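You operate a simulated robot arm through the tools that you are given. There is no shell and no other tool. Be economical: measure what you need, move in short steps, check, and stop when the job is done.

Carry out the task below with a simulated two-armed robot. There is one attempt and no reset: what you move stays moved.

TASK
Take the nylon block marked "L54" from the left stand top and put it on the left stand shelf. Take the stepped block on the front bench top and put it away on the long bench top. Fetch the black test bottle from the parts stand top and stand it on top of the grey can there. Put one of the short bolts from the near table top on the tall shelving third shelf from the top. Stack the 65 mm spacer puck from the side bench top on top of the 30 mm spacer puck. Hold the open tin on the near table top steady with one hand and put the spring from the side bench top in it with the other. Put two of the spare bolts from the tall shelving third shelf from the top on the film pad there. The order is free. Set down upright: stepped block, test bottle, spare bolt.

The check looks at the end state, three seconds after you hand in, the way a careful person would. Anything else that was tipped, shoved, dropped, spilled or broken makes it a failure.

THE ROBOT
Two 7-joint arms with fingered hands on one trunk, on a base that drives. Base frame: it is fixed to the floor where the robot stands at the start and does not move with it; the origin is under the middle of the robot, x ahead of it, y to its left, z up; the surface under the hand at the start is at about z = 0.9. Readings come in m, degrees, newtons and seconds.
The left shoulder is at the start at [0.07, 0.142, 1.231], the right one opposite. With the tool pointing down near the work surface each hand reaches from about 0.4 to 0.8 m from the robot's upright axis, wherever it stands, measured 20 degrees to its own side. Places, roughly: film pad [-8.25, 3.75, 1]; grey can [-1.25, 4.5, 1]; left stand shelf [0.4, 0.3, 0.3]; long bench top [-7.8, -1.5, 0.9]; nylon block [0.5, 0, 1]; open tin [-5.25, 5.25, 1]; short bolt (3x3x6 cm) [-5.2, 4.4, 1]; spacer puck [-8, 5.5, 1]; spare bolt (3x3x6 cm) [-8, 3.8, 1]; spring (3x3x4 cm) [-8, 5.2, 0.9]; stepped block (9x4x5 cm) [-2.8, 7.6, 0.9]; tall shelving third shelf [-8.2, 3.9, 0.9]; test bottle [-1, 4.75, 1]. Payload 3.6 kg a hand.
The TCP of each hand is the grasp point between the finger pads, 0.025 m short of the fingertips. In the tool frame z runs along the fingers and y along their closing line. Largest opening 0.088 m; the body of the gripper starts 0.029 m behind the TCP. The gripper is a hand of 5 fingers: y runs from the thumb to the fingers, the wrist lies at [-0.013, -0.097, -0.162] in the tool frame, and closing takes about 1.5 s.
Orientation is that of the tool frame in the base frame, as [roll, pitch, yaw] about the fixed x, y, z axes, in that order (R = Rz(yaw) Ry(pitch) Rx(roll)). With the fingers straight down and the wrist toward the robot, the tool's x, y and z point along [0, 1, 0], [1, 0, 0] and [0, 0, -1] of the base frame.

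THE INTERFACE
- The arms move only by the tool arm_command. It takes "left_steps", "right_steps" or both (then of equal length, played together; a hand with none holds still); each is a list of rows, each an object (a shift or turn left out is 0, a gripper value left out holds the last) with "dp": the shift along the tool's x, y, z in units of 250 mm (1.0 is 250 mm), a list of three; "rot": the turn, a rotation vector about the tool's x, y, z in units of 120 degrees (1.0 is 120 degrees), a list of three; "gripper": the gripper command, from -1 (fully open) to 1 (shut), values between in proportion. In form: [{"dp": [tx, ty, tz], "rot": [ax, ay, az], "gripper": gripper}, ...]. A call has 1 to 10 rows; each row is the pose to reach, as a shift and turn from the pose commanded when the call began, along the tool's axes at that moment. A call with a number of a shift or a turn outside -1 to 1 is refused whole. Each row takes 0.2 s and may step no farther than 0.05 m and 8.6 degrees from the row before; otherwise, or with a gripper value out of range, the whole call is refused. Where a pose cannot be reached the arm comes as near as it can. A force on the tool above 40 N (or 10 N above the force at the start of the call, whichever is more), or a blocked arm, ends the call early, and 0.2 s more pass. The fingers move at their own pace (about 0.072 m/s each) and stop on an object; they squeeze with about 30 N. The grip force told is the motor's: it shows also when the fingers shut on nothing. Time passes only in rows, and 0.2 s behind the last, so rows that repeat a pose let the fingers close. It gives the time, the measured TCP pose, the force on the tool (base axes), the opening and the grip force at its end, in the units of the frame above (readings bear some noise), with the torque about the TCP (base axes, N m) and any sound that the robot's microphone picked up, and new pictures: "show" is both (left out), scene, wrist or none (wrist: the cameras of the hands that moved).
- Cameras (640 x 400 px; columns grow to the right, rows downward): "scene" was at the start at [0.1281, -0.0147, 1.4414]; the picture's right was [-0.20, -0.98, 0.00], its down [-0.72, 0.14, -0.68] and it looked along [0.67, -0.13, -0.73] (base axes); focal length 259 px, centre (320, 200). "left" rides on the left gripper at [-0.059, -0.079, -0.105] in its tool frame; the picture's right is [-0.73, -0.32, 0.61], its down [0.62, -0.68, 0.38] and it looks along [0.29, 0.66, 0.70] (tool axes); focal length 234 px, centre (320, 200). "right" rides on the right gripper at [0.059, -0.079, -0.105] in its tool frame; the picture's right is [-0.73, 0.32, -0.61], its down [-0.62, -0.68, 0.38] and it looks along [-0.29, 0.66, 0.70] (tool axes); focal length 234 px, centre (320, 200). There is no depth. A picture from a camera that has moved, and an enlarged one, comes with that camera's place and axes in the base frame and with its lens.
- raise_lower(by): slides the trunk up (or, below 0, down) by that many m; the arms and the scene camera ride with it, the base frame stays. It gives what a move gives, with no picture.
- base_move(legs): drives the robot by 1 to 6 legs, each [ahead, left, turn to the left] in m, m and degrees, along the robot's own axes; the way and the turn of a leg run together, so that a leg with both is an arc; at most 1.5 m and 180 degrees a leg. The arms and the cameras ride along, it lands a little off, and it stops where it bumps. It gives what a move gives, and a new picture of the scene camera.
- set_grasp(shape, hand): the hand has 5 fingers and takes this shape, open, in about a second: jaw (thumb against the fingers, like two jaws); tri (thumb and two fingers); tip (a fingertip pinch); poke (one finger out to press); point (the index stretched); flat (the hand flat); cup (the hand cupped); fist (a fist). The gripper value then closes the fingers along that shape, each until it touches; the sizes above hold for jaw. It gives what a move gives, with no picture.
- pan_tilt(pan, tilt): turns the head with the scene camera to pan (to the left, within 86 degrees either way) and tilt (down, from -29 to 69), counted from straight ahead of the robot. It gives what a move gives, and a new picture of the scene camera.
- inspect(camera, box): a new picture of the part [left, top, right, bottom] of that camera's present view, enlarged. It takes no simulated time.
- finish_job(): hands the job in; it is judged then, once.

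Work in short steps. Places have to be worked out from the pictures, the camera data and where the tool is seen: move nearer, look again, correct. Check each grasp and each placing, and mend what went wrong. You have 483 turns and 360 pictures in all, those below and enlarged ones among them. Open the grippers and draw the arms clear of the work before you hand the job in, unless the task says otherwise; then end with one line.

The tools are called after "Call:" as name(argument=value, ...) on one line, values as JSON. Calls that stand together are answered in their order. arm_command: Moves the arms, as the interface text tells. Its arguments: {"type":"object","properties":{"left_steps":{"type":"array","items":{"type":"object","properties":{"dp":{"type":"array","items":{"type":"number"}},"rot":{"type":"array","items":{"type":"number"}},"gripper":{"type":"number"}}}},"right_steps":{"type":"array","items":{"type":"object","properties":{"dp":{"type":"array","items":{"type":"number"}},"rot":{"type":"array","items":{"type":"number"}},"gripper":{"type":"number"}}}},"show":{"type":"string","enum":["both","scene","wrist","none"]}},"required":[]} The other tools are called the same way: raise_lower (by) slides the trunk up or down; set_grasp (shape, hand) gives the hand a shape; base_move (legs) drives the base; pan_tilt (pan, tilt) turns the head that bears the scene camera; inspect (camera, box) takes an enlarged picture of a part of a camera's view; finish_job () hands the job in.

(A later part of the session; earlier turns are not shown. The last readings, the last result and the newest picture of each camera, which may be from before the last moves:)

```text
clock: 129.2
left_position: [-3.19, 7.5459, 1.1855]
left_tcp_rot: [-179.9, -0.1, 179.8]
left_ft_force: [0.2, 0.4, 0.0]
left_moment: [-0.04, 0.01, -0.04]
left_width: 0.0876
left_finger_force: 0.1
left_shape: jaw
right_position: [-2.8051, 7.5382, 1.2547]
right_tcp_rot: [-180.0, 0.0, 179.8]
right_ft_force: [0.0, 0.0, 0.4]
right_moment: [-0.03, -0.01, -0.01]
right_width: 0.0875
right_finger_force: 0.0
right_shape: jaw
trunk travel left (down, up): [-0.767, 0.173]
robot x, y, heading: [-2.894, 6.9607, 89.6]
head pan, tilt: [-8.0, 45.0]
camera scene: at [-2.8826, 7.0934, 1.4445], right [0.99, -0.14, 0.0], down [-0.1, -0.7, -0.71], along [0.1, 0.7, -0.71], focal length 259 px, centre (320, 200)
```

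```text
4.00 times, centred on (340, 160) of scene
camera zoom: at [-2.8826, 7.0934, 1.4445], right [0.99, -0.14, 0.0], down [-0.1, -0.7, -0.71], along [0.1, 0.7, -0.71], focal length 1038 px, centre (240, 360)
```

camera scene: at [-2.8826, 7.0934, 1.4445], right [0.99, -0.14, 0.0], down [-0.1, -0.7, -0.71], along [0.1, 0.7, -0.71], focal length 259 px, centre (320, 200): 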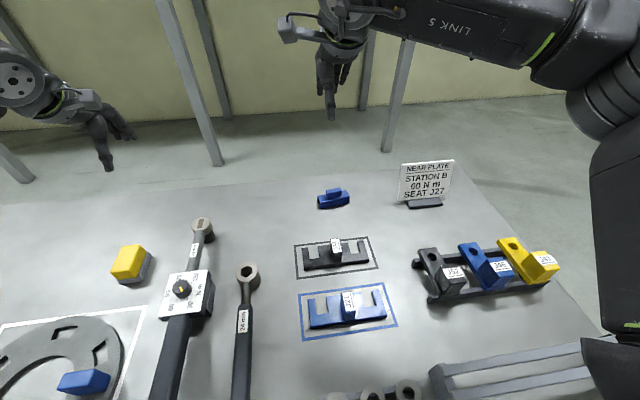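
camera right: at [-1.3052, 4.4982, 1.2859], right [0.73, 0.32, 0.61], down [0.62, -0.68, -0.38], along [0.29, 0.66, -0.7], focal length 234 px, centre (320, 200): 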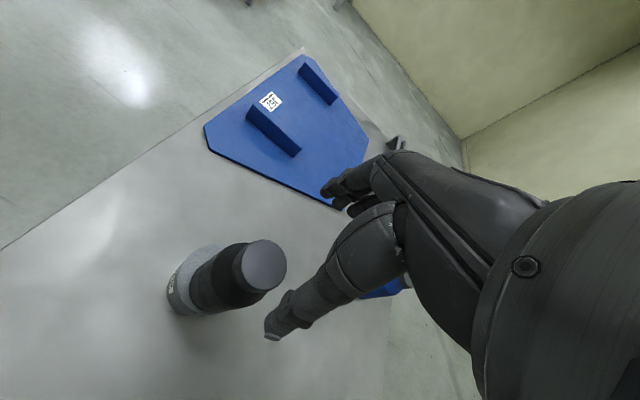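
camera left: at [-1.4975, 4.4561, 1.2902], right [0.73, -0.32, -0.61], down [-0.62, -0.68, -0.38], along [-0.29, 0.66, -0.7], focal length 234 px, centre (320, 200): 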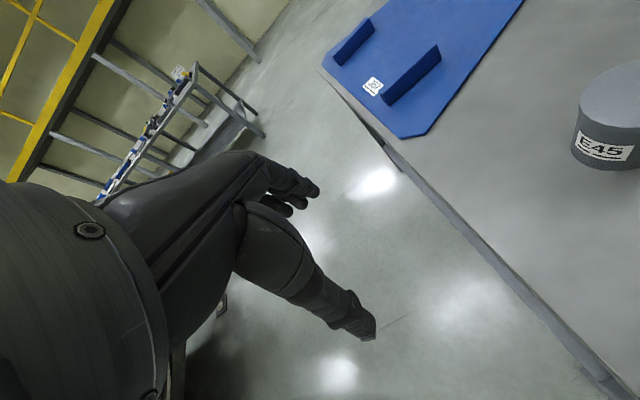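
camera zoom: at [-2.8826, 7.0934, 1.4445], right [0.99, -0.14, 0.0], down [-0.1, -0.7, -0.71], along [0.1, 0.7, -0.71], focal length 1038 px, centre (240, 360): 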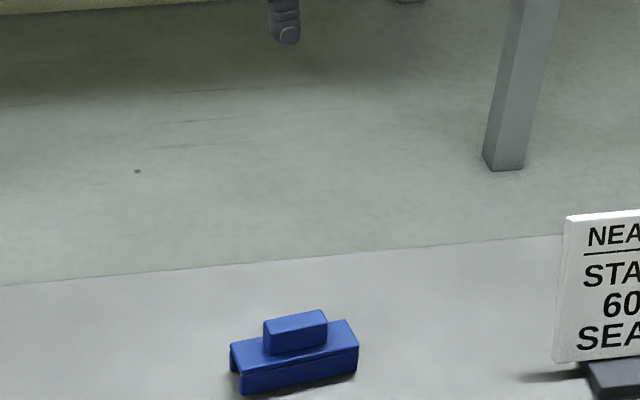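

Stepped block centre ≈[-2.766, 7.622], yaw ≈6.6°, bench z≈0.9. I bring the right hand above it.

Call:
arm_command(right_steps=[{"dp": [-0.04, 0.08, 0.14], "rot": [0, 0, -0.055]}, {"dp": [-0.08, 0.16, 0.3], "rot": [0, 0, -0.055]}, {"dp": [-0.12, 0.24, 0.46], "rot": [0, 0, -0.055]}, {"dp": [-0.156, 0.336, 0.62], "rot": [0, 0, -0.055]}, {"dp": [-0.156, 0.336, 0.76], "rot": [0, 0, -0.055]}], show="wrist")

Call:
inspect(camera="right", box=[160, 180, 360, 330])

```text
clock: 130.4
left_position: [-3.1901, 7.5456, 1.1857]
left_tcp_rot: [-179.9, 0.0, 179.9]
left_ft_force: [0.9, 0.4, -0.2]
left_moment: [0.0, -0.01, -0.01]
left_width: 0.0882
left_finger_force: 0.0
left_shape: jaw
right_position: [-2.7653, 7.6226, 1.0639]
right_tcp_rot: [180.0, 0.0, -173.7]
right_ft_force: [-0.2, -0.6, -0.1]
right_moment: [-0.04, -0.01, 0.0]
right_width: 0.0878
right_finger_force: 0.0
right_shape: jaw
trunk travel left (down, up): [-0.767, 0.173]
robot x, y, heading: [-2.8963, 6.9591, 89.7]
head pan, tilt: [-8.0, 45.0]
camera right: at [-2.8162, 7.5374, 1.1691], right [0.69, 0.4, 0.61], down [0.7, -0.61, -0.38], along [0.21, 0.69, -0.7], focal length 234 px, centre (320, 200)
```

right: 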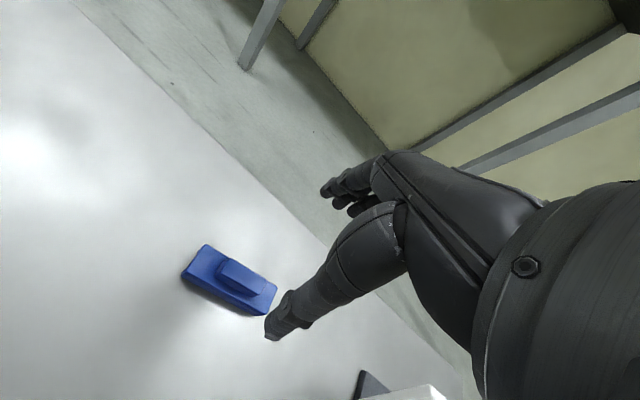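

```text
2.67 times, centred on (260, 255) of right
camera zoom: at [-2.8162, 7.5374, 1.1691], right [0.69, 0.4, 0.61], down [0.7, -0.61, -0.38], along [0.21, 0.69, -0.7], focal length 624 px, centre (480, 53)
```

zoom: 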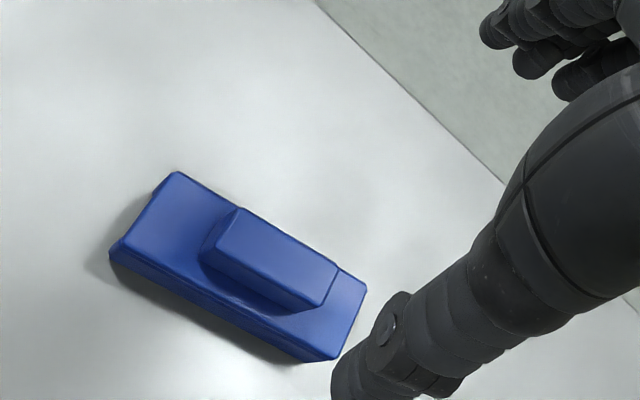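

The block is ~9 mm nearer than the hand axis. I correct, descend to z≈0.934 and close.

Call:
arm_command(right_steps=[{"dp": [0.036, -0.032, 0.1]}, {"dp": [0.036, -0.032, 0.25]}, {"dp": [0.036, -0.032, 0.4]}, {"dp": [0.036, -0.032, 0.52]}, {"dp": [0.036, -0.032, 0.52], "gripper": 1}, {"dp": [0.036, -0.032, 0.52]}, {"dp": [0.036, -0.032, 0.52]}, {"dp": [0.036, -0.032, 0.52]}, {"dp": [0.036, -0.032, 0.52]}, {"dp": [0.036, -0.032, 0.52]}], show="wrist")

```text
clock: 132.6
left_position: [-3.1899, 7.5448, 1.1863]
left_tcp_rot: [-179.9, 0.0, 179.8]
left_ft_force: [-0.9, 0.0, 0.1]
left_moment: [0.05, 0.0, 0.03]
left_width: 0.088
left_finger_force: 0.0
left_shape: jaw
right_position: [-2.7736, 7.6141, 0.9355]
right_tcp_rot: [180.0, 0.1, -173.6]
right_ft_force: [-0.3, -0.8, -0.3]
right_moment: [-0.04, 0.03, -0.02]
right_width: 0.0251
right_finger_force: 29.8
right_shape: jaw
trunk travel left (down, up): [-0.767, 0.173]
robot x, y, heading: [-2.8939, 6.9625, 89.8]
head pan, tilt: [-8.0, 45.0]
camera right: at [-2.8242, 7.5284, 1.0399], right [0.69, 0.4, 0.61], down [0.7, -0.61, -0.38], along [0.21, 0.69, -0.7], focal length 234 px, centre (320, 200)
```

right: 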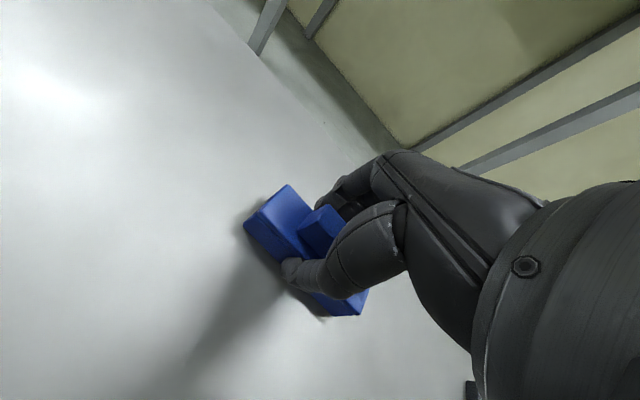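

It gripped the upper step (25 mm). I lift a little to check it holds.

Call:
arm_command(right_steps=[{"dp": [0, 0, -0.04]}, {"dp": [0, 0, -0.16]}, {"dp": [0, 0, -0.34]}, {"dp": [0, 0, -0.52]}, {"dp": [0, 0, -0.7]}], show="both")

```text
clock: 133.8
left_position: [-3.1903, 7.5452, 1.1857]
left_tcp_rot: [-179.9, 0.0, 179.8]
left_ft_force: [0.1, 0.9, 0.1]
left_moment: [-0.04, -0.02, -0.01]
left_width: 0.0879
left_finger_force: 0.1
left_shape: jaw
right_position: [-2.7742, 7.6133, 1.1103]
right_tcp_rot: [-180.0, 0.0, -173.6]
right_ft_force: [-0.1, -0.5, -0.7]
right_moment: [0.02, 0.0, -0.01]
right_width: 0.025
right_finger_force: 29.9
right_shape: jaw
trunk travel left (down, up): [-0.767, 0.173]
robot x, y, heading: [-2.8962, 6.9599, 89.7]
head pan, tilt: [-8.0, 45.0]
camera scene: at [-2.883, 7.0923, 1.4446], right [0.99, -0.14, 0.0], down [-0.1, -0.7, -0.71], along [0.1, 0.7, -0.71], focal length 259 px, centre (320, 200)
camera right: at [-2.8244, 7.528, 1.2155], right [0.69, 0.4, 0.61], down [0.7, -0.61, -0.38], along [0.21, 0.69, -0.7], focal length 234 px, centre (320, 200)
```

scene: 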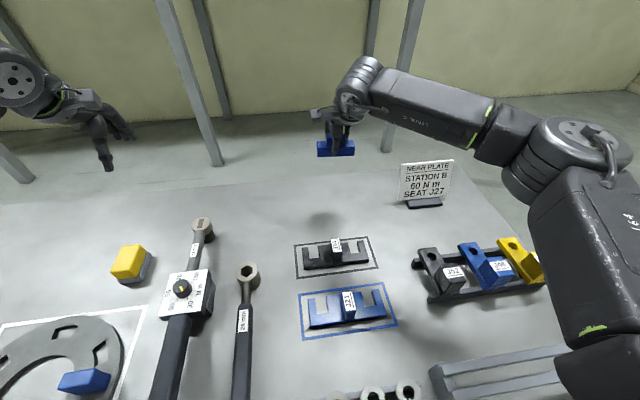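
right: 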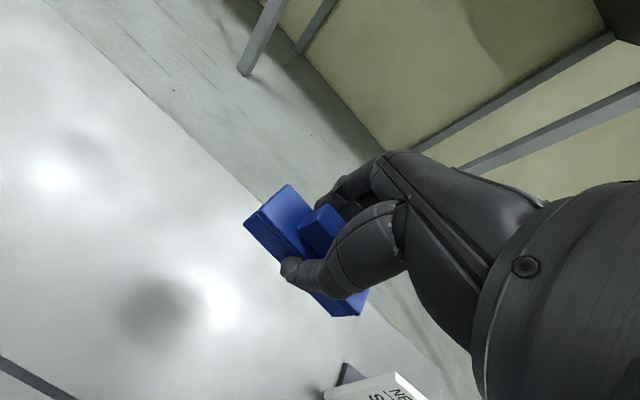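

Held securely. I back off from the bench and turn left to face along the room, looking ahead.

Call:
base_move(legs=[[-0.55, 0, 0], [0, 0, 90]])

Call:
pan_tilt(pan=15, tilt=20)

```text
clock: 140.8
left_position: [-3.483, 6.1136, 1.1848]
left_tcp_rot: [-180.0, 0.0, -90.3]
left_ft_force: [0.4, 0.1, 0.2]
left_moment: [-0.04, -0.01, -0.02]
left_width: 0.088
left_finger_force: 0.0
left_shape: jaw
right_position: [-3.5505, 6.5286, 1.1103]
right_tcp_rot: [180.0, -0.2, -83.8]
right_ft_force: [0.0, 0.3, -0.6]
right_moment: [-0.01, 0.01, -0.02]
right_width: 0.0247
right_finger_force: 30.3
right_shape: jaw
trunk travel left (down, up): [-0.767, 0.173]
robot x, y, heading: [-2.8951, 6.4085, 179.6]
head pan, tilt: [-8.0, 45.0]
camera scene: at [-3.0289, 6.4199, 1.4445], right [0.15, 0.99, 0.0], down [0.7, -0.1, -0.71], along [-0.7, 0.1, -0.71], focal length 259 px, centre (320, 200)
```

scene: 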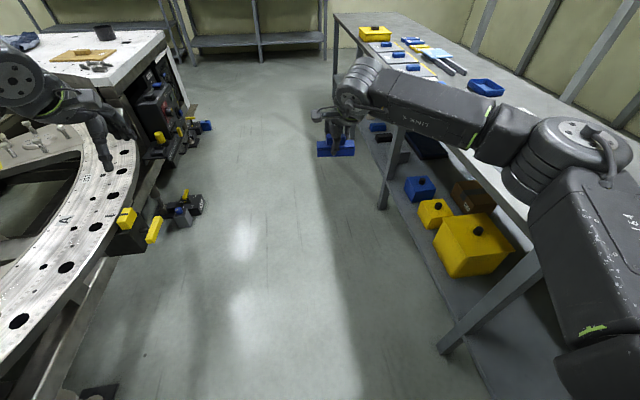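

```text
clock: 141.7
left_position: [-3.4835, 6.1115, 1.1848]
left_tcp_rot: [-179.9, 0.0, -90.3]
left_ft_force: [0.6, -0.3, -0.2]
left_moment: [-0.03, -0.02, 0.0]
left_width: 0.088
left_finger_force: 0.0
left_shape: jaw
right_position: [-3.5502, 6.5286, 1.1105]
right_tcp_rot: [-179.9, -0.1, -83.8]
right_ft_force: [0.8, 0.0, -0.2]
right_moment: [-0.02, 0.01, 0.01]
right_width: 0.0248
right_finger_force: 29.8
right_shape: jaw
trunk travel left (down, up): [-0.767, 0.173]
robot x, y, heading: [-2.8993, 6.4053, 179.6]
head pan, tilt: [15.0, 20.0]
camera scene: at [-3.0385, 6.3845, 1.4831], right [-0.25, 0.97, 0.0], down [0.33, 0.09, -0.94], along [-0.91, -0.24, -0.34], focal length 259 px, centre (320, 200)
```

scene: 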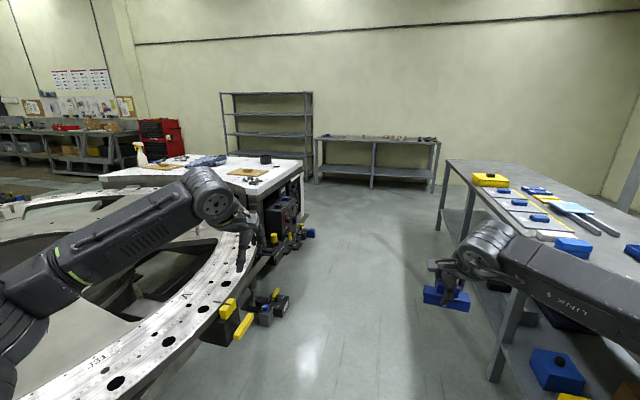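

Clear aisle along y≈6.4. I drive along it to x≈-6.6.

Call:
base_move(legs=[[1.3, -0.05, 0.4], [1.3, 0, 0], [0.9, 0, 0]])

Call:
pan_tilt(pan=70, tilt=20)

```text
clock: 158.7
left_position: [-6.9711, 6.1437, 1.186]
left_tcp_rot: [-180.0, 0.0, -89.3]
left_ft_force: [0.1, -0.3, 0.5]
left_moment: [0.01, 0.01, 0.02]
left_width: 0.0879
left_finger_force: 0.0
left_shape: jaw
right_position: [-7.0447, 6.5601, 1.1099]
right_tcp_rot: [179.9, 0.0, -82.8]
right_ft_force: [-0.9, 0.4, -0.8]
right_moment: [-0.02, 0.0, 0.0]
right_width: 0.0246
right_finger_force: 29.5
right_shape: jaw
trunk travel left (down, up): [-0.767, 0.173]
robot x, y, heading: [-6.3884, 6.4489, -179.3]
head pan, tilt: [15.0, 20.0]
camera scene: at [-6.5312, 6.4237, 1.4833], right [-0.27, 0.96, 0.0], down [0.33, 0.09, -0.94], along [-0.91, -0.25, -0.34], focal length 259 px, centre (320, 200)
```

scene: 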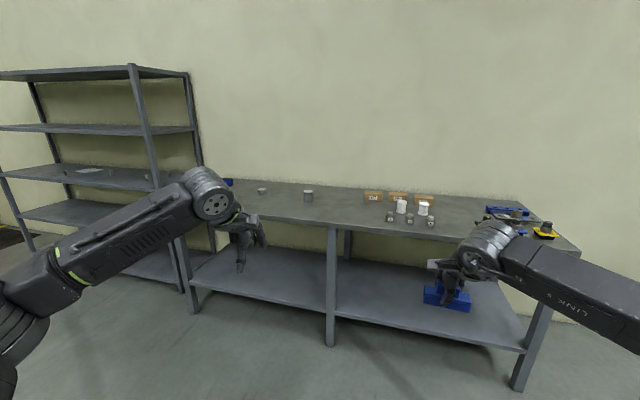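

```text
clock: 159.9
left_position: [-6.9712, 6.1445, 1.1854]
left_tcp_rot: [-179.9, -0.1, -89.4]
left_ft_force: [-0.6, 0.0, 0.0]
left_moment: [0.02, 0.0, 0.01]
left_width: 0.0877
left_finger_force: 0.2
left_shape: jaw
right_position: [-7.0454, 6.5607, 1.1095]
right_tcp_rot: [180.0, 0.0, -83.0]
right_ft_force: [-0.5, 0.6, -0.2]
right_moment: [-0.02, -0.05, 0.02]
right_width: 0.0248
right_finger_force: 30.6
right_shape: jaw
trunk travel left (down, up): [-0.767, 0.173]
robot x, y, heading: [-6.3924, 6.447, -179.4]
head pan, tilt: [70.0, 20.0]
camera scene: at [-6.4733, 6.3608, 1.4832], right [-0.94, 0.33, 0.0], down [0.11, 0.32, -0.94], along [-0.31, -0.89, -0.34], focal length 259 px, centre (320, 200)
```

scene: 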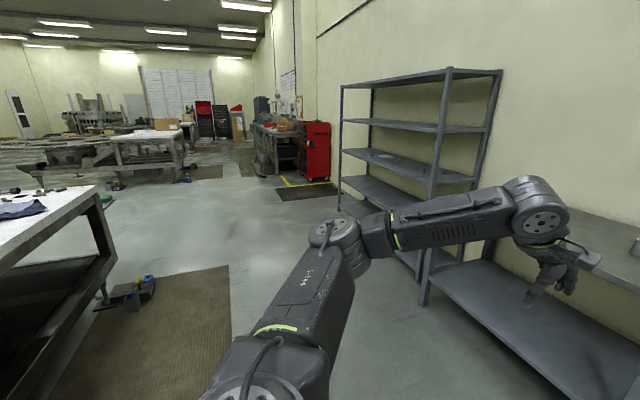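

Side bench and shelving seen ahead; aisle runs south between x −5.9 and −7.7. I move ahead 0.35, turn to face south and drive down.

Call:
base_move(legs=[[0.35, 0, 0], [0, 0, 89.4], [1.3, 0, 0], [1.3, 0, 0]])

Call:
pan_tilt(pan=0, tilt=20)

```text
clock: 178.2
left_position: [-6.4298, 3.2848, 1.1854]
left_tcp_rot: [-179.9, 0.0, 0.7]
left_ft_force: [0.3, 0.2, 0.1]
left_moment: [-0.01, 0.0, -0.06]
left_width: 0.088
left_finger_force: 0.2
left_shape: jaw
right_position: [-6.8435, 3.2099, 1.1082]
right_tcp_rot: [-180.0, 0.0, 7.2]
right_ft_force: [-0.8, 0.1, -1.2]
right_moment: [-0.03, 0.01, 0.01]
right_width: 0.0247
right_finger_force: 29.7
right_shape: jaw
trunk travel left (down, up): [-0.767, 0.173]
robot x, y, heading: [-6.7353, 3.8645, -89.6]
head pan, tilt: [70.0, 20.0]
camera scene: at [-6.645, 3.7846, 1.4832], right [-0.33, -0.94, 0.0], down [-0.32, 0.11, -0.94], along [0.89, -0.31, -0.34], focal length 259 px, centre (320, 200)
```

scene: 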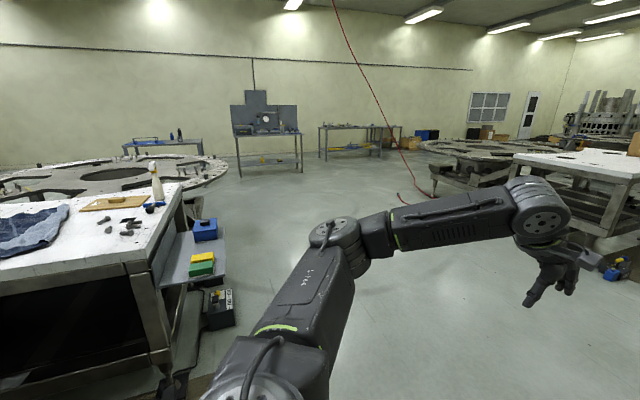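

```text
clock: 179.6
left_position: [-6.4288, 3.2847, 1.185]
left_tcp_rot: [-179.8, 0.0, 0.7]
left_ft_force: [0.1, 0.4, -0.3]
left_moment: [-0.03, 0.0, 0.01]
left_width: 0.0881
left_finger_force: 0.1
left_shape: jaw
right_position: [-6.845, 3.2107, 1.1102]
right_tcp_rot: [180.0, -0.1, 7.3]
right_ft_force: [0.8, 0.1, -0.7]
right_moment: [0.0, -0.01, 0.01]
right_width: 0.0245
right_finger_force: 30.4
right_shape: jaw
trunk travel left (down, up): [-0.767, 0.173]
robot x, y, heading: [-6.7333, 3.861, -89.4]
head pan, tilt: [0.0, 20.0]
camera scene: at [-6.7317, 3.722, 1.4832], right [-1.0, -0.01, 0.0], down [0.0, 0.34, -0.94], along [0.01, -0.94, -0.34], focal length 259 px, centre (320, 200)
```

scene: 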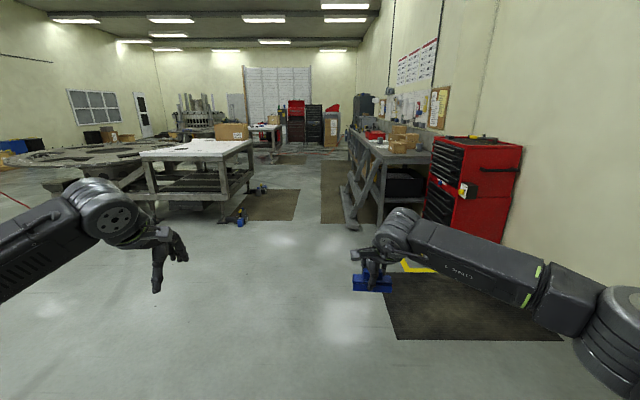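

The long bench's front edge is near x≈-7.2 from y≈0.7 south. I drive south along x≈-6.5 to y≈-1.3.

Call:
base_move(legs=[[1.3, 0.25, -0.6], [1.3, 0, 0], [1.3, 0, 0], [1.2, 0, 0]])

Call:
pan_tilt(pan=-60, tilt=30)

```text
clock: 204.2
left_position: [-6.165, -1.82, 1.1853]
left_tcp_rot: [-179.9, 0.0, 0.2]
left_ft_force: [-0.7, 0.5, 0.3]
left_moment: [-0.01, 0.01, 0.03]
left_width: 0.0878
left_finger_force: 0.1
left_shape: jaw
right_position: [-6.5799, -1.8916, 1.1087]
right_tcp_rot: [180.0, -0.1, 6.7]
right_ft_force: [0.5, 0.1, -1.5]
right_moment: [-0.01, 0.0, -0.01]
right_width: 0.0246
right_finger_force: 29.9
right_shape: jaw
trunk travel left (down, up): [-0.767, 0.173]
robot x, y, heading: [-6.4633, -1.2378, -90.2]
head pan, tilt: [0.0, 20.0]
camera scene: at [-6.4629, -1.3806, 1.4832], right [-1.0, 0.0, 0.0], down [0.0, 0.34, -0.94], along [0.0, -0.94, -0.34], focal length 259 px, centre (320, 200)
```

scene: 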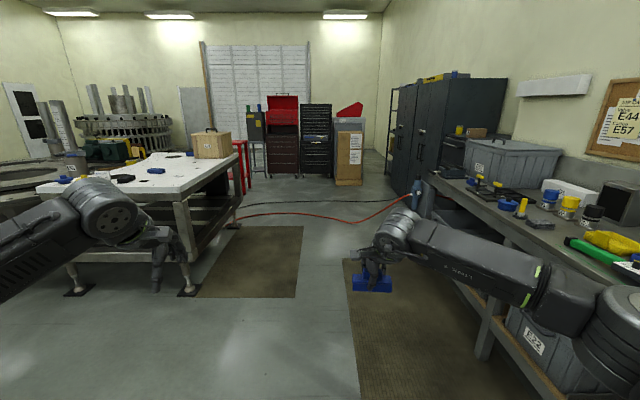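

```text
clock: 205.5
left_position: [-6.1649, -1.8207, 1.187]
left_tcp_rot: [-179.9, -0.1, 0.1]
left_ft_force: [0.7, 0.8, 0.5]
left_moment: [0.0, 0.02, -0.01]
left_width: 0.0877
left_finger_force: 0.1
left_shape: jaw
right_position: [-6.5811, -1.8916, 1.109]
right_tcp_rot: [180.0, 0.0, 6.7]
right_ft_force: [-0.3, -0.2, -0.5]
right_moment: [-0.01, 0.02, 0.02]
right_width: 0.0246
right_finger_force: 30.6
right_shape: jaw
trunk travel left (down, up): [-0.767, 0.173]
robot x, y, heading: [-6.4645, -1.2354, -89.9]
head pan, tilt: [-60.0, 30.0]
camera scene: at [-6.5413, -1.3327, 1.4672], right [-0.5, 0.87, 0.0], down [0.43, 0.25, -0.87], along [-0.75, -0.43, -0.5], focal length 259 px, centre (320, 200)
```

scene: 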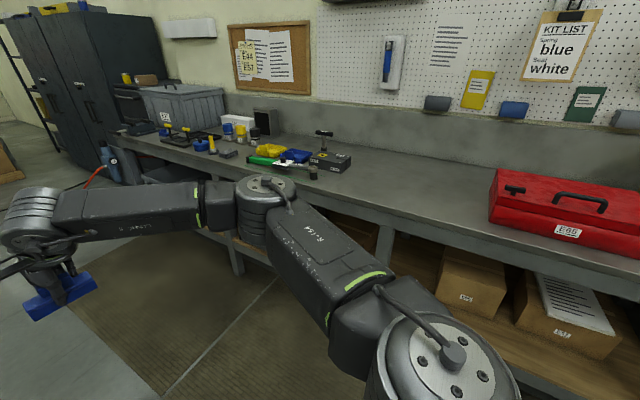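

The bench is free around [-7.6, -1.5] between the small black box and the red toolbox. I turn to face it, shift and move in.

Call:
base_move(legs=[[0, 0, -90], [0, 0.38, 0], [0.45, 0, 0]])

Call:
pan_tilt(pan=-5, tilt=42)

```text
clock: 214.1
left_position: [-7.4942, -1.9143, 1.1888]
left_tcp_rot: [179.9, 0.0, -90.0]
left_ft_force: [0.3, 0.4, 0.1]
left_moment: [0.0, -0.01, 0.02]
left_width: 0.0881
left_finger_force: 0.2
left_shape: jaw
right_position: [-7.5638, -1.4986, 1.1119]
right_tcp_rot: [179.9, 0.0, -83.5]
right_ft_force: [0.8, -0.1, -0.6]
right_moment: [-0.03, 0.03, 0.03]
right_width: 0.0244
right_finger_force: 29.6
right_shape: jaw
trunk travel left (down, up): [-0.767, 0.173]
robot x, y, heading: [-6.9145, -1.618, 179.8]
head pan, tilt: [-60.0, 30.0]
camera scene: at [-7.0051, -1.5374, 1.4704], right [0.87, 0.5, 0.0], down [0.25, -0.43, -0.87], along [-0.43, 0.75, -0.5], focal length 259 px, centre (320, 200)
```

scene: 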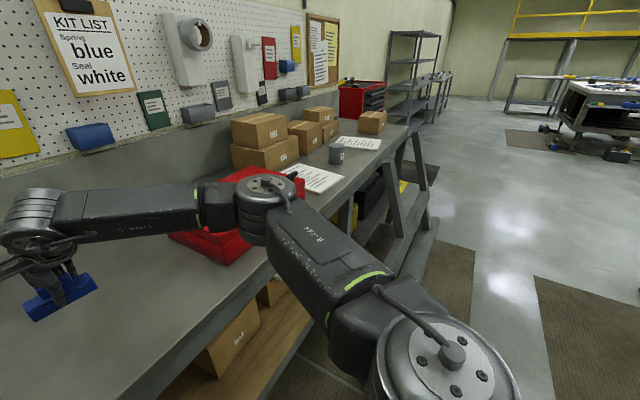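

```text
clock: 215.3
left_position: [-7.4957, -1.9149, 1.1847]
left_tcp_rot: [-179.9, 0.0, -90.1]
left_ft_force: [0.5, 0.0, -0.6]
left_moment: [0.03, 0.02, 0.01]
left_width: 0.0879
left_finger_force: 0.0
left_shape: jaw
right_position: [-7.5653, -1.4977, 1.1087]
right_tcp_rot: [-179.9, -0.1, -83.5]
right_ft_force: [0.6, -0.2, -0.5]
right_moment: [0.01, 0.02, 0.0]
right_width: 0.0244
right_finger_force: 30.0
right_shape: jaw
trunk travel left (down, up): [-0.767, 0.173]
robot x, y, heading: [-6.9117, -1.6181, 179.7]
head pan, tilt: [-5.0, 42.0]
camera scene: at [-7.0461, -1.6083, 1.4519], right [0.09, 1.0, 0.0], down [0.67, -0.06, -0.74], along [-0.74, 0.07, -0.67], focal length 259 px, centre (320, 200)
```

scene: 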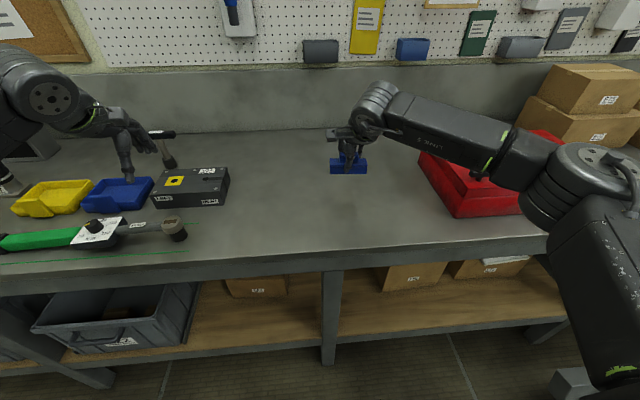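

The spot below the hand is free. I lower the block, slowly near the surface.

Call:
arm_command(right_steps=[{"dp": [0, 0, 0.18]}, {"dp": [0, 0, 0.36]}, {"dp": [0, 0, 0.52]}, {"dp": [0, 0, 0.6]}, {"dp": [0, 0, 0.64]}, {"dp": [0, 0, 0.66]}], show="wrist")

Call:
inspect(camera="scene", box=[280, 120, 440, 240])

```text
clock: 216.6
left_position: [-7.4901, -1.9133, 1.1868]
left_tcp_rot: [179.7, 0.0, -90.1]
left_ft_force: [0.2, 1.4, 0.4]
left_moment: [0.02, -0.01, 0.05]
left_width: 0.0878
left_finger_force: 0.0
left_shape: jaw
right_position: [-7.5651, -1.4974, 0.9609]
right_tcp_rot: [178.6, -0.2, -83.6]
right_ft_force: [8.2, 2.3, 33.6]
right_moment: [-0.03, -0.18, 0.07]
right_width: 0.0281
right_finger_force: 29.8
right_shape: jaw
trunk travel left (down, up): [-0.767, 0.173]
robot x, y, heading: [-6.911, -1.617, 180.3]
head pan, tilt: [-5.0, 42.0]
stopped in row 6 (right hand): the force on the tool passed its limit at 45 N (the readings are from after the stop); the commanded pose is now the measured one
camera right: at [-7.4791, -1.5477, 1.0642], right [-0.39, 0.69, 0.61], down [0.6, 0.69, -0.4], along [-0.7, 0.21, -0.68], focal length 234 px, centre (320, 200)
```

right: 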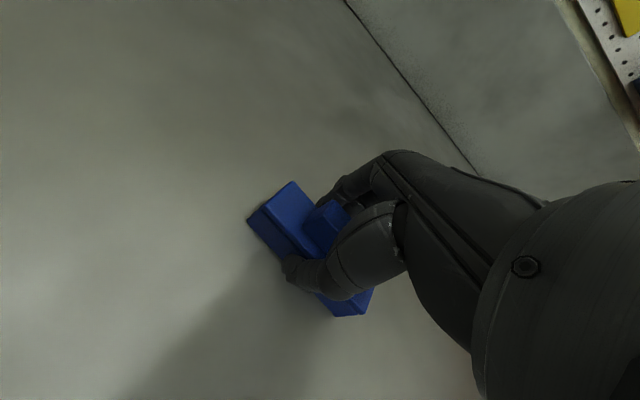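

```text
3.33 times, centred on (360, 180) of scene
camera zoom: at [-7.0388, -1.6086, 1.4529], right [0.09, 1.0, 0.0], down [0.66, -0.06, -0.75], along [-0.74, 0.07, -0.67], focal length 865 px, centre (187, 267)
```

zoom: 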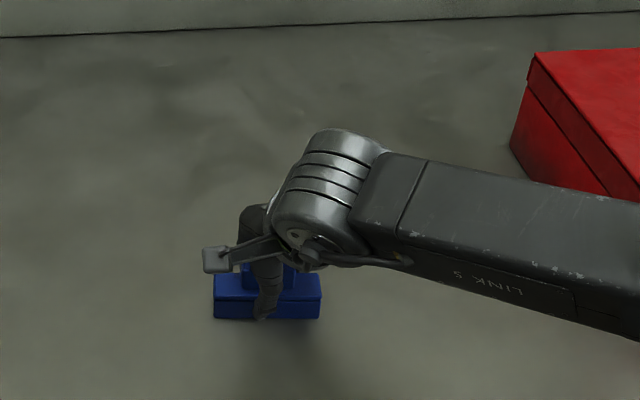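

The bench top is at about 0.925; the block is seated. I ease up 4 mm, open, and rise.

Call:
arm_command(right_steps=[{"dp": [0, 0, -0.01]}, {"dp": [0, 0, -0.02]}, {"dp": [0, 0, -0.02], "gripper": 0}, {"dp": [0, 0, -0.02], "gripper": -1}, {"dp": [0, 0, -0.02]}, {"dp": [0, 0, -0.02]}, {"dp": [0, 0, -0.1]}, {"dp": [0, 0, -0.25]}, {"dp": [0, 0, -0.45]}, {"dp": [0, 0, -0.6]}], show="both")

```text
clock: 218.8
left_position: [-7.495, -1.9139, 1.1832]
left_tcp_rot: [180.0, 0.0, -90.1]
left_ft_force: [-0.4, 0.2, -0.1]
left_moment: [-0.02, 0.05, -0.01]
left_width: 0.0877
left_finger_force: 0.0
left_shape: jaw
right_position: [-7.5652, -1.4978, 1.1032]
right_tcp_rot: [179.3, -0.2, -83.5]
right_ft_force: [0.3, 0.1, 0.1]
right_moment: [-0.01, -0.01, -0.03]
right_width: 0.0879
right_finger_force: 0.1
right_shape: jaw
trunk travel left (down, up): [-0.767, 0.173]
robot x, y, heading: [-6.9145, -1.6174, 179.9]
head pan, tilt: [-5.0, 42.0]
camera scene: at [-7.0453, -1.6086, 1.4519], right [0.09, 1.0, 0.0], down [0.67, -0.06, -0.74], along [-0.74, 0.07, -0.67], focal length 259 px, centre (320, 200)
camera right: at [-7.4805, -1.5468, 1.2077], right [-0.4, 0.69, 0.61], down [0.6, 0.69, -0.39], along [-0.69, 0.21, -0.69], focal length 234 px, centre (320, 200)
```

scene: 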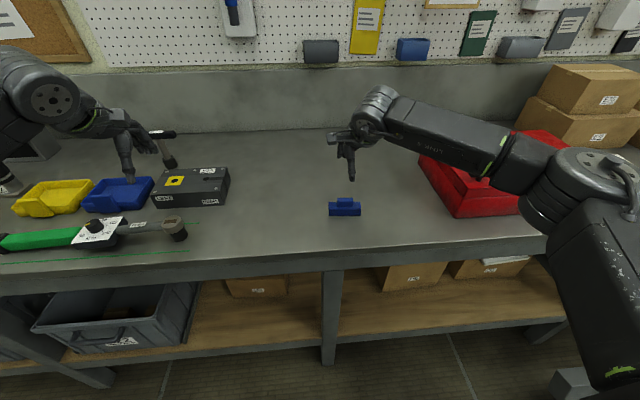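
right: 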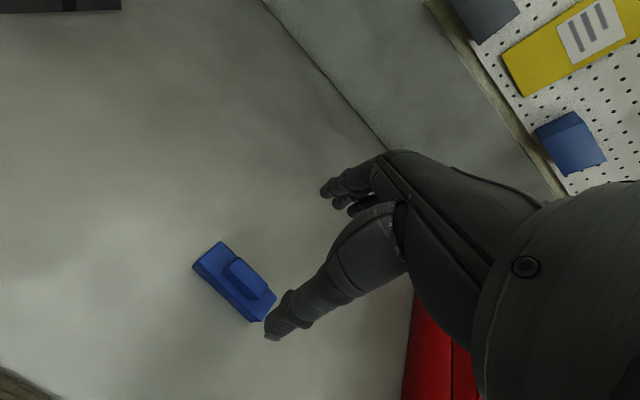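

Stepped block stands upright. I back off, turn north and drive back up the aisle to the near table.

Call:
base_move(legs=[[-0.45, 0, 0], [0, 0, -90], [1.4, 0.15, 0], [1.4, 0, 0], [1.4, 0, 0], [1.2, 0, 0]])

Call:
pan_tilt(pan=-50, tilt=25)

```text
clock: 250.7
left_position: [-6.7216, 4.35, 1.1828]
left_tcp_rot: [180.0, 0.0, 177.7]
left_ft_force: [-0.8, 0.1, -0.7]
left_moment: [0.03, -0.02, -0.03]
left_width: 0.0876
left_finger_force: 0.1
left_shape: jaw
right_position: [-6.304, 4.4043, 1.1006]
right_tcp_rot: [179.2, -0.1, -175.8]
right_ft_force: [-0.3, -0.3, -0.4]
right_moment: [0.01, 0.0, 0.01]
right_width: 0.0877
right_finger_force: 0.0
right_shape: jaw
trunk travel left (down, up): [-0.767, 0.173]
robot x, y, heading: [-6.4444, 3.7549, 87.5]
head pan, tilt: [-5.0, 42.0]
camera scene: at [-6.4358, 3.8892, 1.4489], right [0.99, -0.13, 0.0], down [-0.09, -0.66, -0.74], along [0.1, 0.74, -0.67], focal length 259 px, centre (320, 200)
```

scene: 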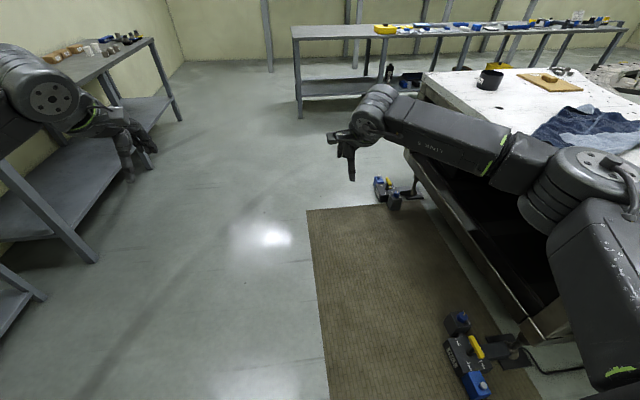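

```text
clock: 251.8
left_position: [-6.7224, 4.3496, 1.1818]
left_tcp_rot: [-179.9, 0.0, 177.7]
left_ft_force: [-0.2, -0.4, 0.0]
left_moment: [-0.01, 0.04, -0.01]
left_width: 0.0881
left_finger_force: 0.1
left_shape: jaw
right_position: [-6.3022, 4.4049, 1.1013]
right_tcp_rot: [179.3, -0.2, -175.9]
right_ft_force: [0.6, -0.5, 0.2]
right_moment: [-0.03, 0.0, -0.01]
right_width: 0.0876
right_finger_force: 0.0
right_shape: jaw
trunk travel left (down, up): [-0.767, 0.173]
robot x, y, heading: [-6.449, 3.7554, 87.6]
head pan, tilt: [-50.0, 25.0]
camera scene: at [-6.3736, 3.8629, 1.4751], right [0.61, -0.79, 0.0], down [-0.33, -0.26, -0.91], along [0.72, 0.55, -0.42], focal length 259 px, centre (320, 200)
```

scene: 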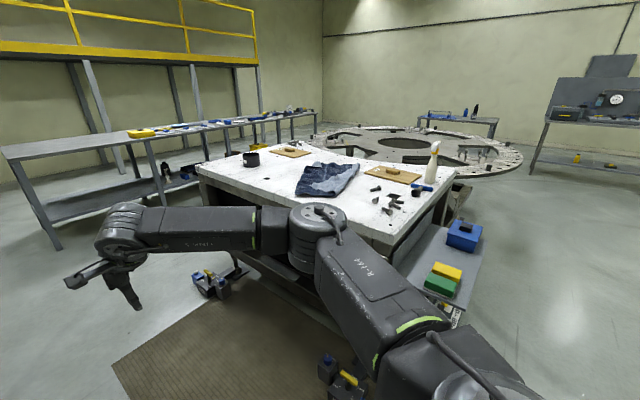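

Bolts ≈[-5.23, 4.3], tin ≈[-5.28, 5.3] on a table with west edge x≈-5.55; floor items lie at x≥-5.75 near y 4.05–4.35 and 5.5. I go to y≈4.78 and turn to face the table slightly right.

Call:
base_move(legs=[[1.02, 0.05, 0], [0, 0, -100]])

Call:
pan_tilt(pan=0, tilt=35)

```text
clock: 261.3
left_position: [-5.8265, 4.9555, 1.1853]
left_tcp_rot: [180.0, 0.0, 78.1]
left_ft_force: [-0.6, -0.7, -0.3]
left_moment: [0.01, -0.01, -0.02]
left_width: 0.0878
left_finger_force: 0.0
left_shape: jaw
right_position: [-5.8432, 4.5333, 1.1041]
right_tcp_rot: [179.1, -0.2, 84.6]
right_ft_force: [-0.2, 0.5, 1.4]
right_moment: [0.0, 0.01, -0.04]
right_width: 0.0878
right_finger_force: 0.1
right_shape: jaw
trunk travel left (down, up): [-0.767, 0.173]
robot x, y, heading: [-6.457, 4.7839, -11.9]
head pan, tilt: [-50.0, 25.0]
camera scene: at [-6.3797, 4.6972, 1.4777], right [-0.88, -0.47, -0.01], down [-0.19, 0.37, -0.91], along [0.43, -0.8, -0.42], focal length 259 px, centre (320, 200)
```

scene: 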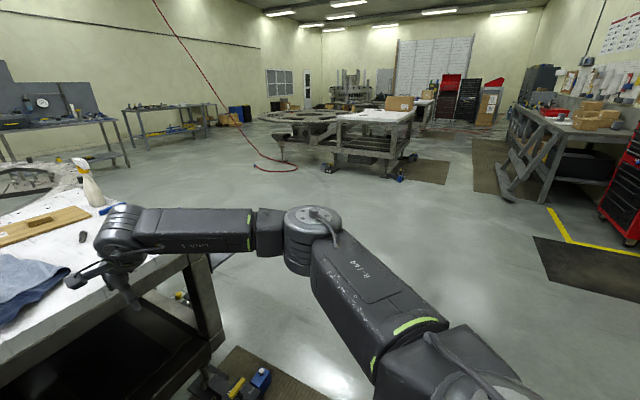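

```text
clock: 262.5
left_position: [-5.818, 4.9542, 1.1784]
left_tcp_rot: [-179.5, -0.1, 78.1]
left_ft_force: [0.1, 0.6, 0.0]
left_moment: [0.01, 0.02, -0.02]
left_width: 0.0882
left_finger_force: 0.0
left_shape: jaw
right_position: [-5.8354, 4.5304, 1.096]
right_tcp_rot: [179.6, -0.2, 84.7]
right_ft_force: [0.3, -0.5, -0.4]
right_moment: [0.02, -0.04, 0.02]
right_width: 0.0877
right_finger_force: 0.1
right_shape: jaw
trunk travel left (down, up): [-0.767, 0.173]
robot x, y, heading: [-6.4571, 4.7801, -11.8]
head pan, tilt: [0.0, 35.0]
camera scene: at [-6.3368, 4.7603, 1.4623], right [-0.21, -0.98, 0.0], down [-0.55, 0.12, -0.83], along [0.81, -0.17, -0.56], focal length 259 px, centre (320, 200)
```

scene: 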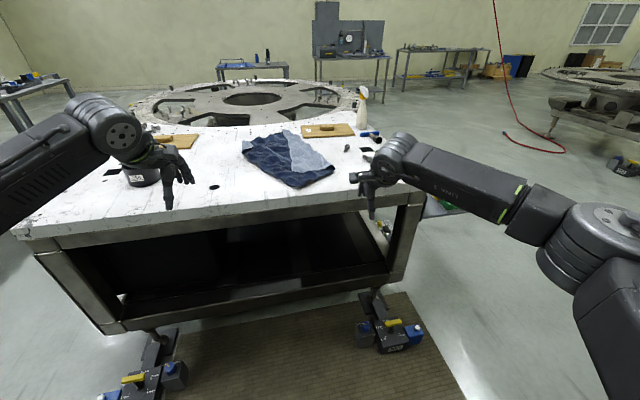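

I advance 0.5 m toward the table; the hands stay above it.

Call:
base_move(legs=[[0.48, 0.02, -3]])

Call:
pan_tilt(pan=-12, tilt=42)

```text
clock: 265.4
left_position: [-5.338, 4.8243, 1.178]
left_tcp_rot: [-179.5, -0.1, 75.0]
left_ft_force: [0.5, 0.0, 0.4]
left_moment: [0.01, 0.02, -0.01]
left_width: 0.0881
left_finger_force: 0.0
left_shape: jaw
right_position: [-5.377, 4.4061, 1.0966]
right_tcp_rot: [179.7, -0.4, 81.5]
right_ft_force: [0.5, 0.0, 0.3]
right_moment: [-0.04, 0.05, 0.01]
right_width: 0.0881
right_finger_force: 0.0
right_shape: jaw
trunk travel left (down, up): [-0.767, 0.173]
robot x, y, heading: [-5.9897, 4.6899, -14.9]
head pan, tilt: [0.0, 35.0]
camera scene: at [-5.8537, 4.6574, 1.4625], right [-0.26, -0.97, 0.0], down [-0.55, 0.15, -0.82], along [0.79, -0.21, -0.57], focal length 259 px, centre (320, 200)
```

scene: 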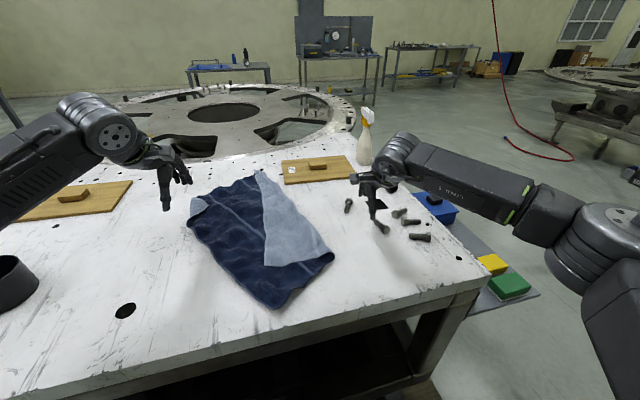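

```text
clock: 266.1
left_position: [-5.3361, 4.8272, 1.1756]
left_tcp_rot: [-179.4, 0.0, 75.0]
left_ft_force: [0.1, -0.1, 0.1]
left_moment: [-0.01, 0.02, 0.03]
left_width: 0.088
left_finger_force: 0.0
left_shape: jaw
right_position: [-5.3756, 4.4054, 1.0942]
right_tcp_rot: [179.7, -0.3, 81.5]
right_ft_force: [0.4, 0.9, 0.3]
right_moment: [-0.03, 0.01, 0.0]
right_width: 0.0877
right_finger_force: 0.0
right_shape: jaw
trunk travel left (down, up): [-0.767, 0.173]
robot x, y, heading: [-5.9891, 4.6945, -15.3]
head pan, tilt: [-12.0, 42.0]
camera scene: at [-5.8629, 4.6423, 1.4518], right [-0.45, -0.89, 0.0], down [-0.6, 0.3, -0.74], along [0.66, -0.34, -0.67], focal length 259 px, centre (320, 200)
```

scene: 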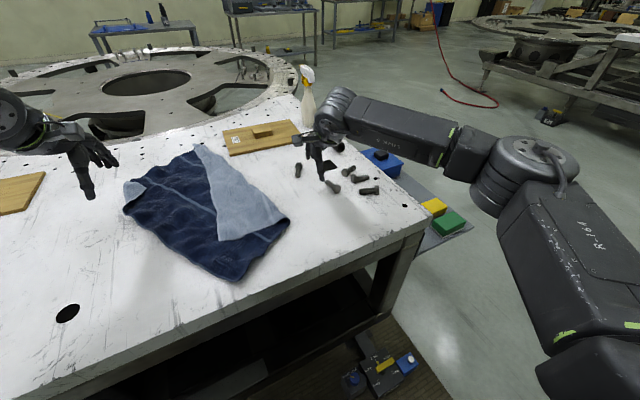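

I enlarge the bolts.

Call:
inspect(camera="scene", box=[270, 110, 430, 230])

Call:
inspect(camera="right", box=[0, 0, 640, 400])

```text
3.33 times, centred on (350, 170) of scene
camera zoom: at [-5.8629, 4.6423, 1.4518], right [-0.45, -0.89, 0.0], down [-0.6, 0.3, -0.74], along [0.66, -0.34, -0.67], focal length 865 px, centre (220, 300)
```

zoom: 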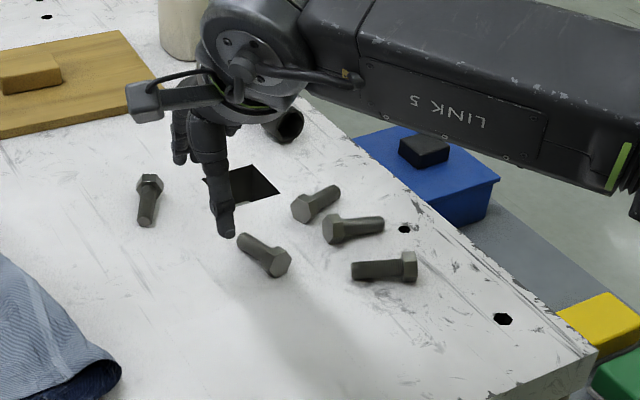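

```text
1.00 times, centred on (320, 200) of right (not enlarged: the box is as wide or as high as the picture)
camera zoom: at [-5.4468, 4.4744, 1.1992], right [0.21, -0.77, 0.61], down [-0.76, -0.51, -0.39], along [0.61, -0.38, -0.69], focal length 234 px, centre (320, 200)
```

zoom: 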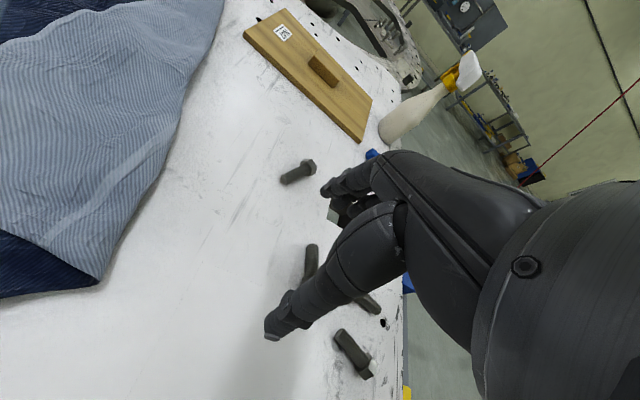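

Bolt A (isolated, left) is at ≈[-5.20, 4.384, 0.945], axis at −26°. I move the right hand above it, rotated to close across the shank.

Call:
arm_command(right_steps=[{"dp": [0.002, 0.08, 0], "rot": [0, 0, -0.067]}, {"dp": [0.004, 0.16, 0], "rot": [0, 0, -0.134]}, {"dp": [0.006, 0.24, 0], "rot": [0, 0, -0.2]}, {"dp": [0.008, 0.32, 0], "rot": [0, 0, -0.267]}, {"dp": [0.01, 0.4, 0], "rot": [0, 0, -0.333]}, {"dp": [0.013, 0.48, 0], "rot": [0, 0, -0.4]}, {"dp": [0.015, 0.56, 0.04], "rot": [0, 0, -0.467]}, {"dp": [0.017, 0.64, 0.08], "rot": [0, 0, -0.533]}, {"dp": [0.019, 0.7075, 0.12], "rot": [0, 0, -0.6]}], show="both")

```text
clock: 268.1
left_position: [-5.3403, 4.831, 1.1786]
left_tcp_rot: [-179.7, 0.1, 75.0]
left_ft_force: [-0.9, 0.9, -0.1]
left_moment: [-0.01, -0.04, -0.02]
left_width: 0.0878
left_finger_force: 0.0
left_shape: jaw
right_position: [-5.4912, 4.5818, 1.2362]
right_tcp_rot: [178.1, 3.0, 137.0]
right_ft_force: [-1.1, 1.5, 1.3]
right_moment: [-0.09, -0.06, 0.0]
right_width: 0.0879
right_finger_force: 0.1
right_shape: jaw
right hand out of reach, approached as far as the arm can: row 3, 4, 5, 6, 7, 8, 9
trunk travel left (down, up): [-0.767, 0.173]
robot x, y, heading: [-5.9868, 4.687, -15.1]
head pan, tilt: [-12.0, 42.0]
camera scene: at [-5.8684, 4.6477, 1.4525], right [-0.46, -0.89, 0.0], down [-0.59, 0.3, -0.75], along [0.66, -0.34, -0.67], focal length 259 px, centre (320, 200)
camera right: at [-5.5951, 4.5652, 1.336], right [0.71, -0.25, 0.65], down [0.02, -0.93, -0.37], along [0.7, 0.28, -0.66], focal length 234 px, centre (320, 200)
```

scene: 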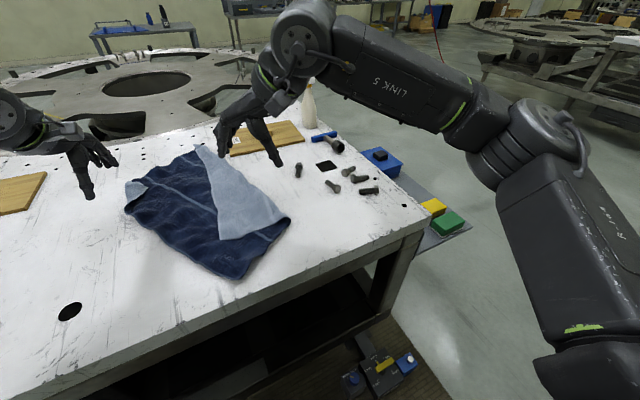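
right: 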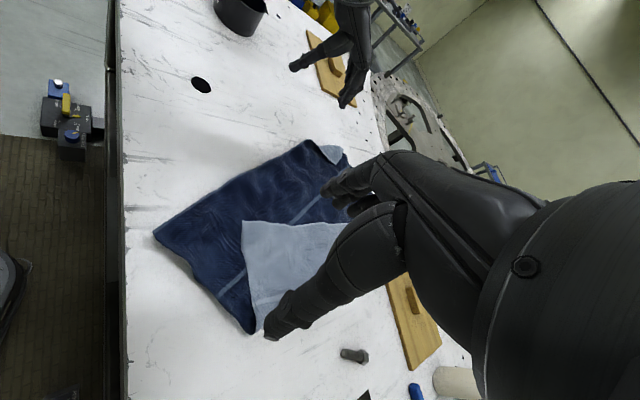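

That pose was beyond reach. Bolt E (right-front, ≈[-5.391, 4.235]) is nearer and needs little rotation; I first check the commanded state with a null row.

Call:
arm_command(right_steps=[{"dp": [0, 0, 0]}], show="none")

```text
clock: 268.5
left_position: [-5.336, 4.8219, 1.1762]
left_tcp_rot: [-179.4, -0.3, 75.0]
left_ft_force: [0.7, 0.3, -0.5]
left_moment: [0.03, 0.0, 0.01]
left_width: 0.0879
left_finger_force: 0.1
left_shape: jaw
right_position: [-5.4875, 4.5734, 1.235]
right_tcp_rot: [178.0, 2.4, 137.1]
right_ft_force: [-0.7, -1.0, -0.1]
right_moment: [0.03, 0.04, -0.01]
right_width: 0.0879
right_finger_force: 0.0
right_shape: jaw
trunk travel left (down, up): [-0.767, 0.173]
robot x, y, heading: [-5.9878, 4.6906, -15.0]
head pan, tilt: [-12.0, 42.0]
```

I bring the right hand back halfway, undoing the rotation.

Call:
arm_command(right_steps=[{"dp": [-0.068, -0.04, 0], "rot": [0, 0, 0.0636]}, {"dp": [-0.135, -0.08, 0], "rot": [0, 0, 0.1272]}, {"dp": [-0.203, -0.12, 0], "rot": [0, 0, 0.1908]}, {"dp": [-0.27, -0.16, 0], "rot": [0, 0, 0.2544]}, {"dp": [-0.338, -0.2, 0], "rot": [0, 0, 0.318]}, {"dp": [-0.406, -0.24, 0], "rot": [0, 0, 0.3816]}, {"dp": [-0.473, -0.28, 0], "rot": [0, 0, 0.4452]}, {"dp": [-0.541, -0.32, 0], "rot": [0, 0, 0.5088]}, {"dp": [-0.609, -0.362, 0], "rot": [0, 0, 0.5725]}], show="none")

```text
clock: 270.5
left_position: [-5.3371, 4.8269, 1.1757]
left_tcp_rot: [-179.4, 0.1, 75.1]
left_ft_force: [-0.4, -0.1, -0.6]
left_moment: [-0.05, 0.01, 0.01]
left_width: 0.0882
left_finger_force: 0.1
left_shape: jaw
right_position: [-5.4344, 4.4094, 1.2399]
right_tcp_rot: [176.8, -0.8, 68.4]
right_ft_force: [0.5, 0.1, 0.2]
right_moment: [0.01, 0.0, 0.0]
right_width: 0.0879
right_finger_force: 0.1
right_shape: jaw
trunk travel left (down, up): [-0.767, 0.173]
robot x, y, heading: [-5.9824, 4.6916, -15.2]
head pan, tilt: [-12.0, 42.0]
```

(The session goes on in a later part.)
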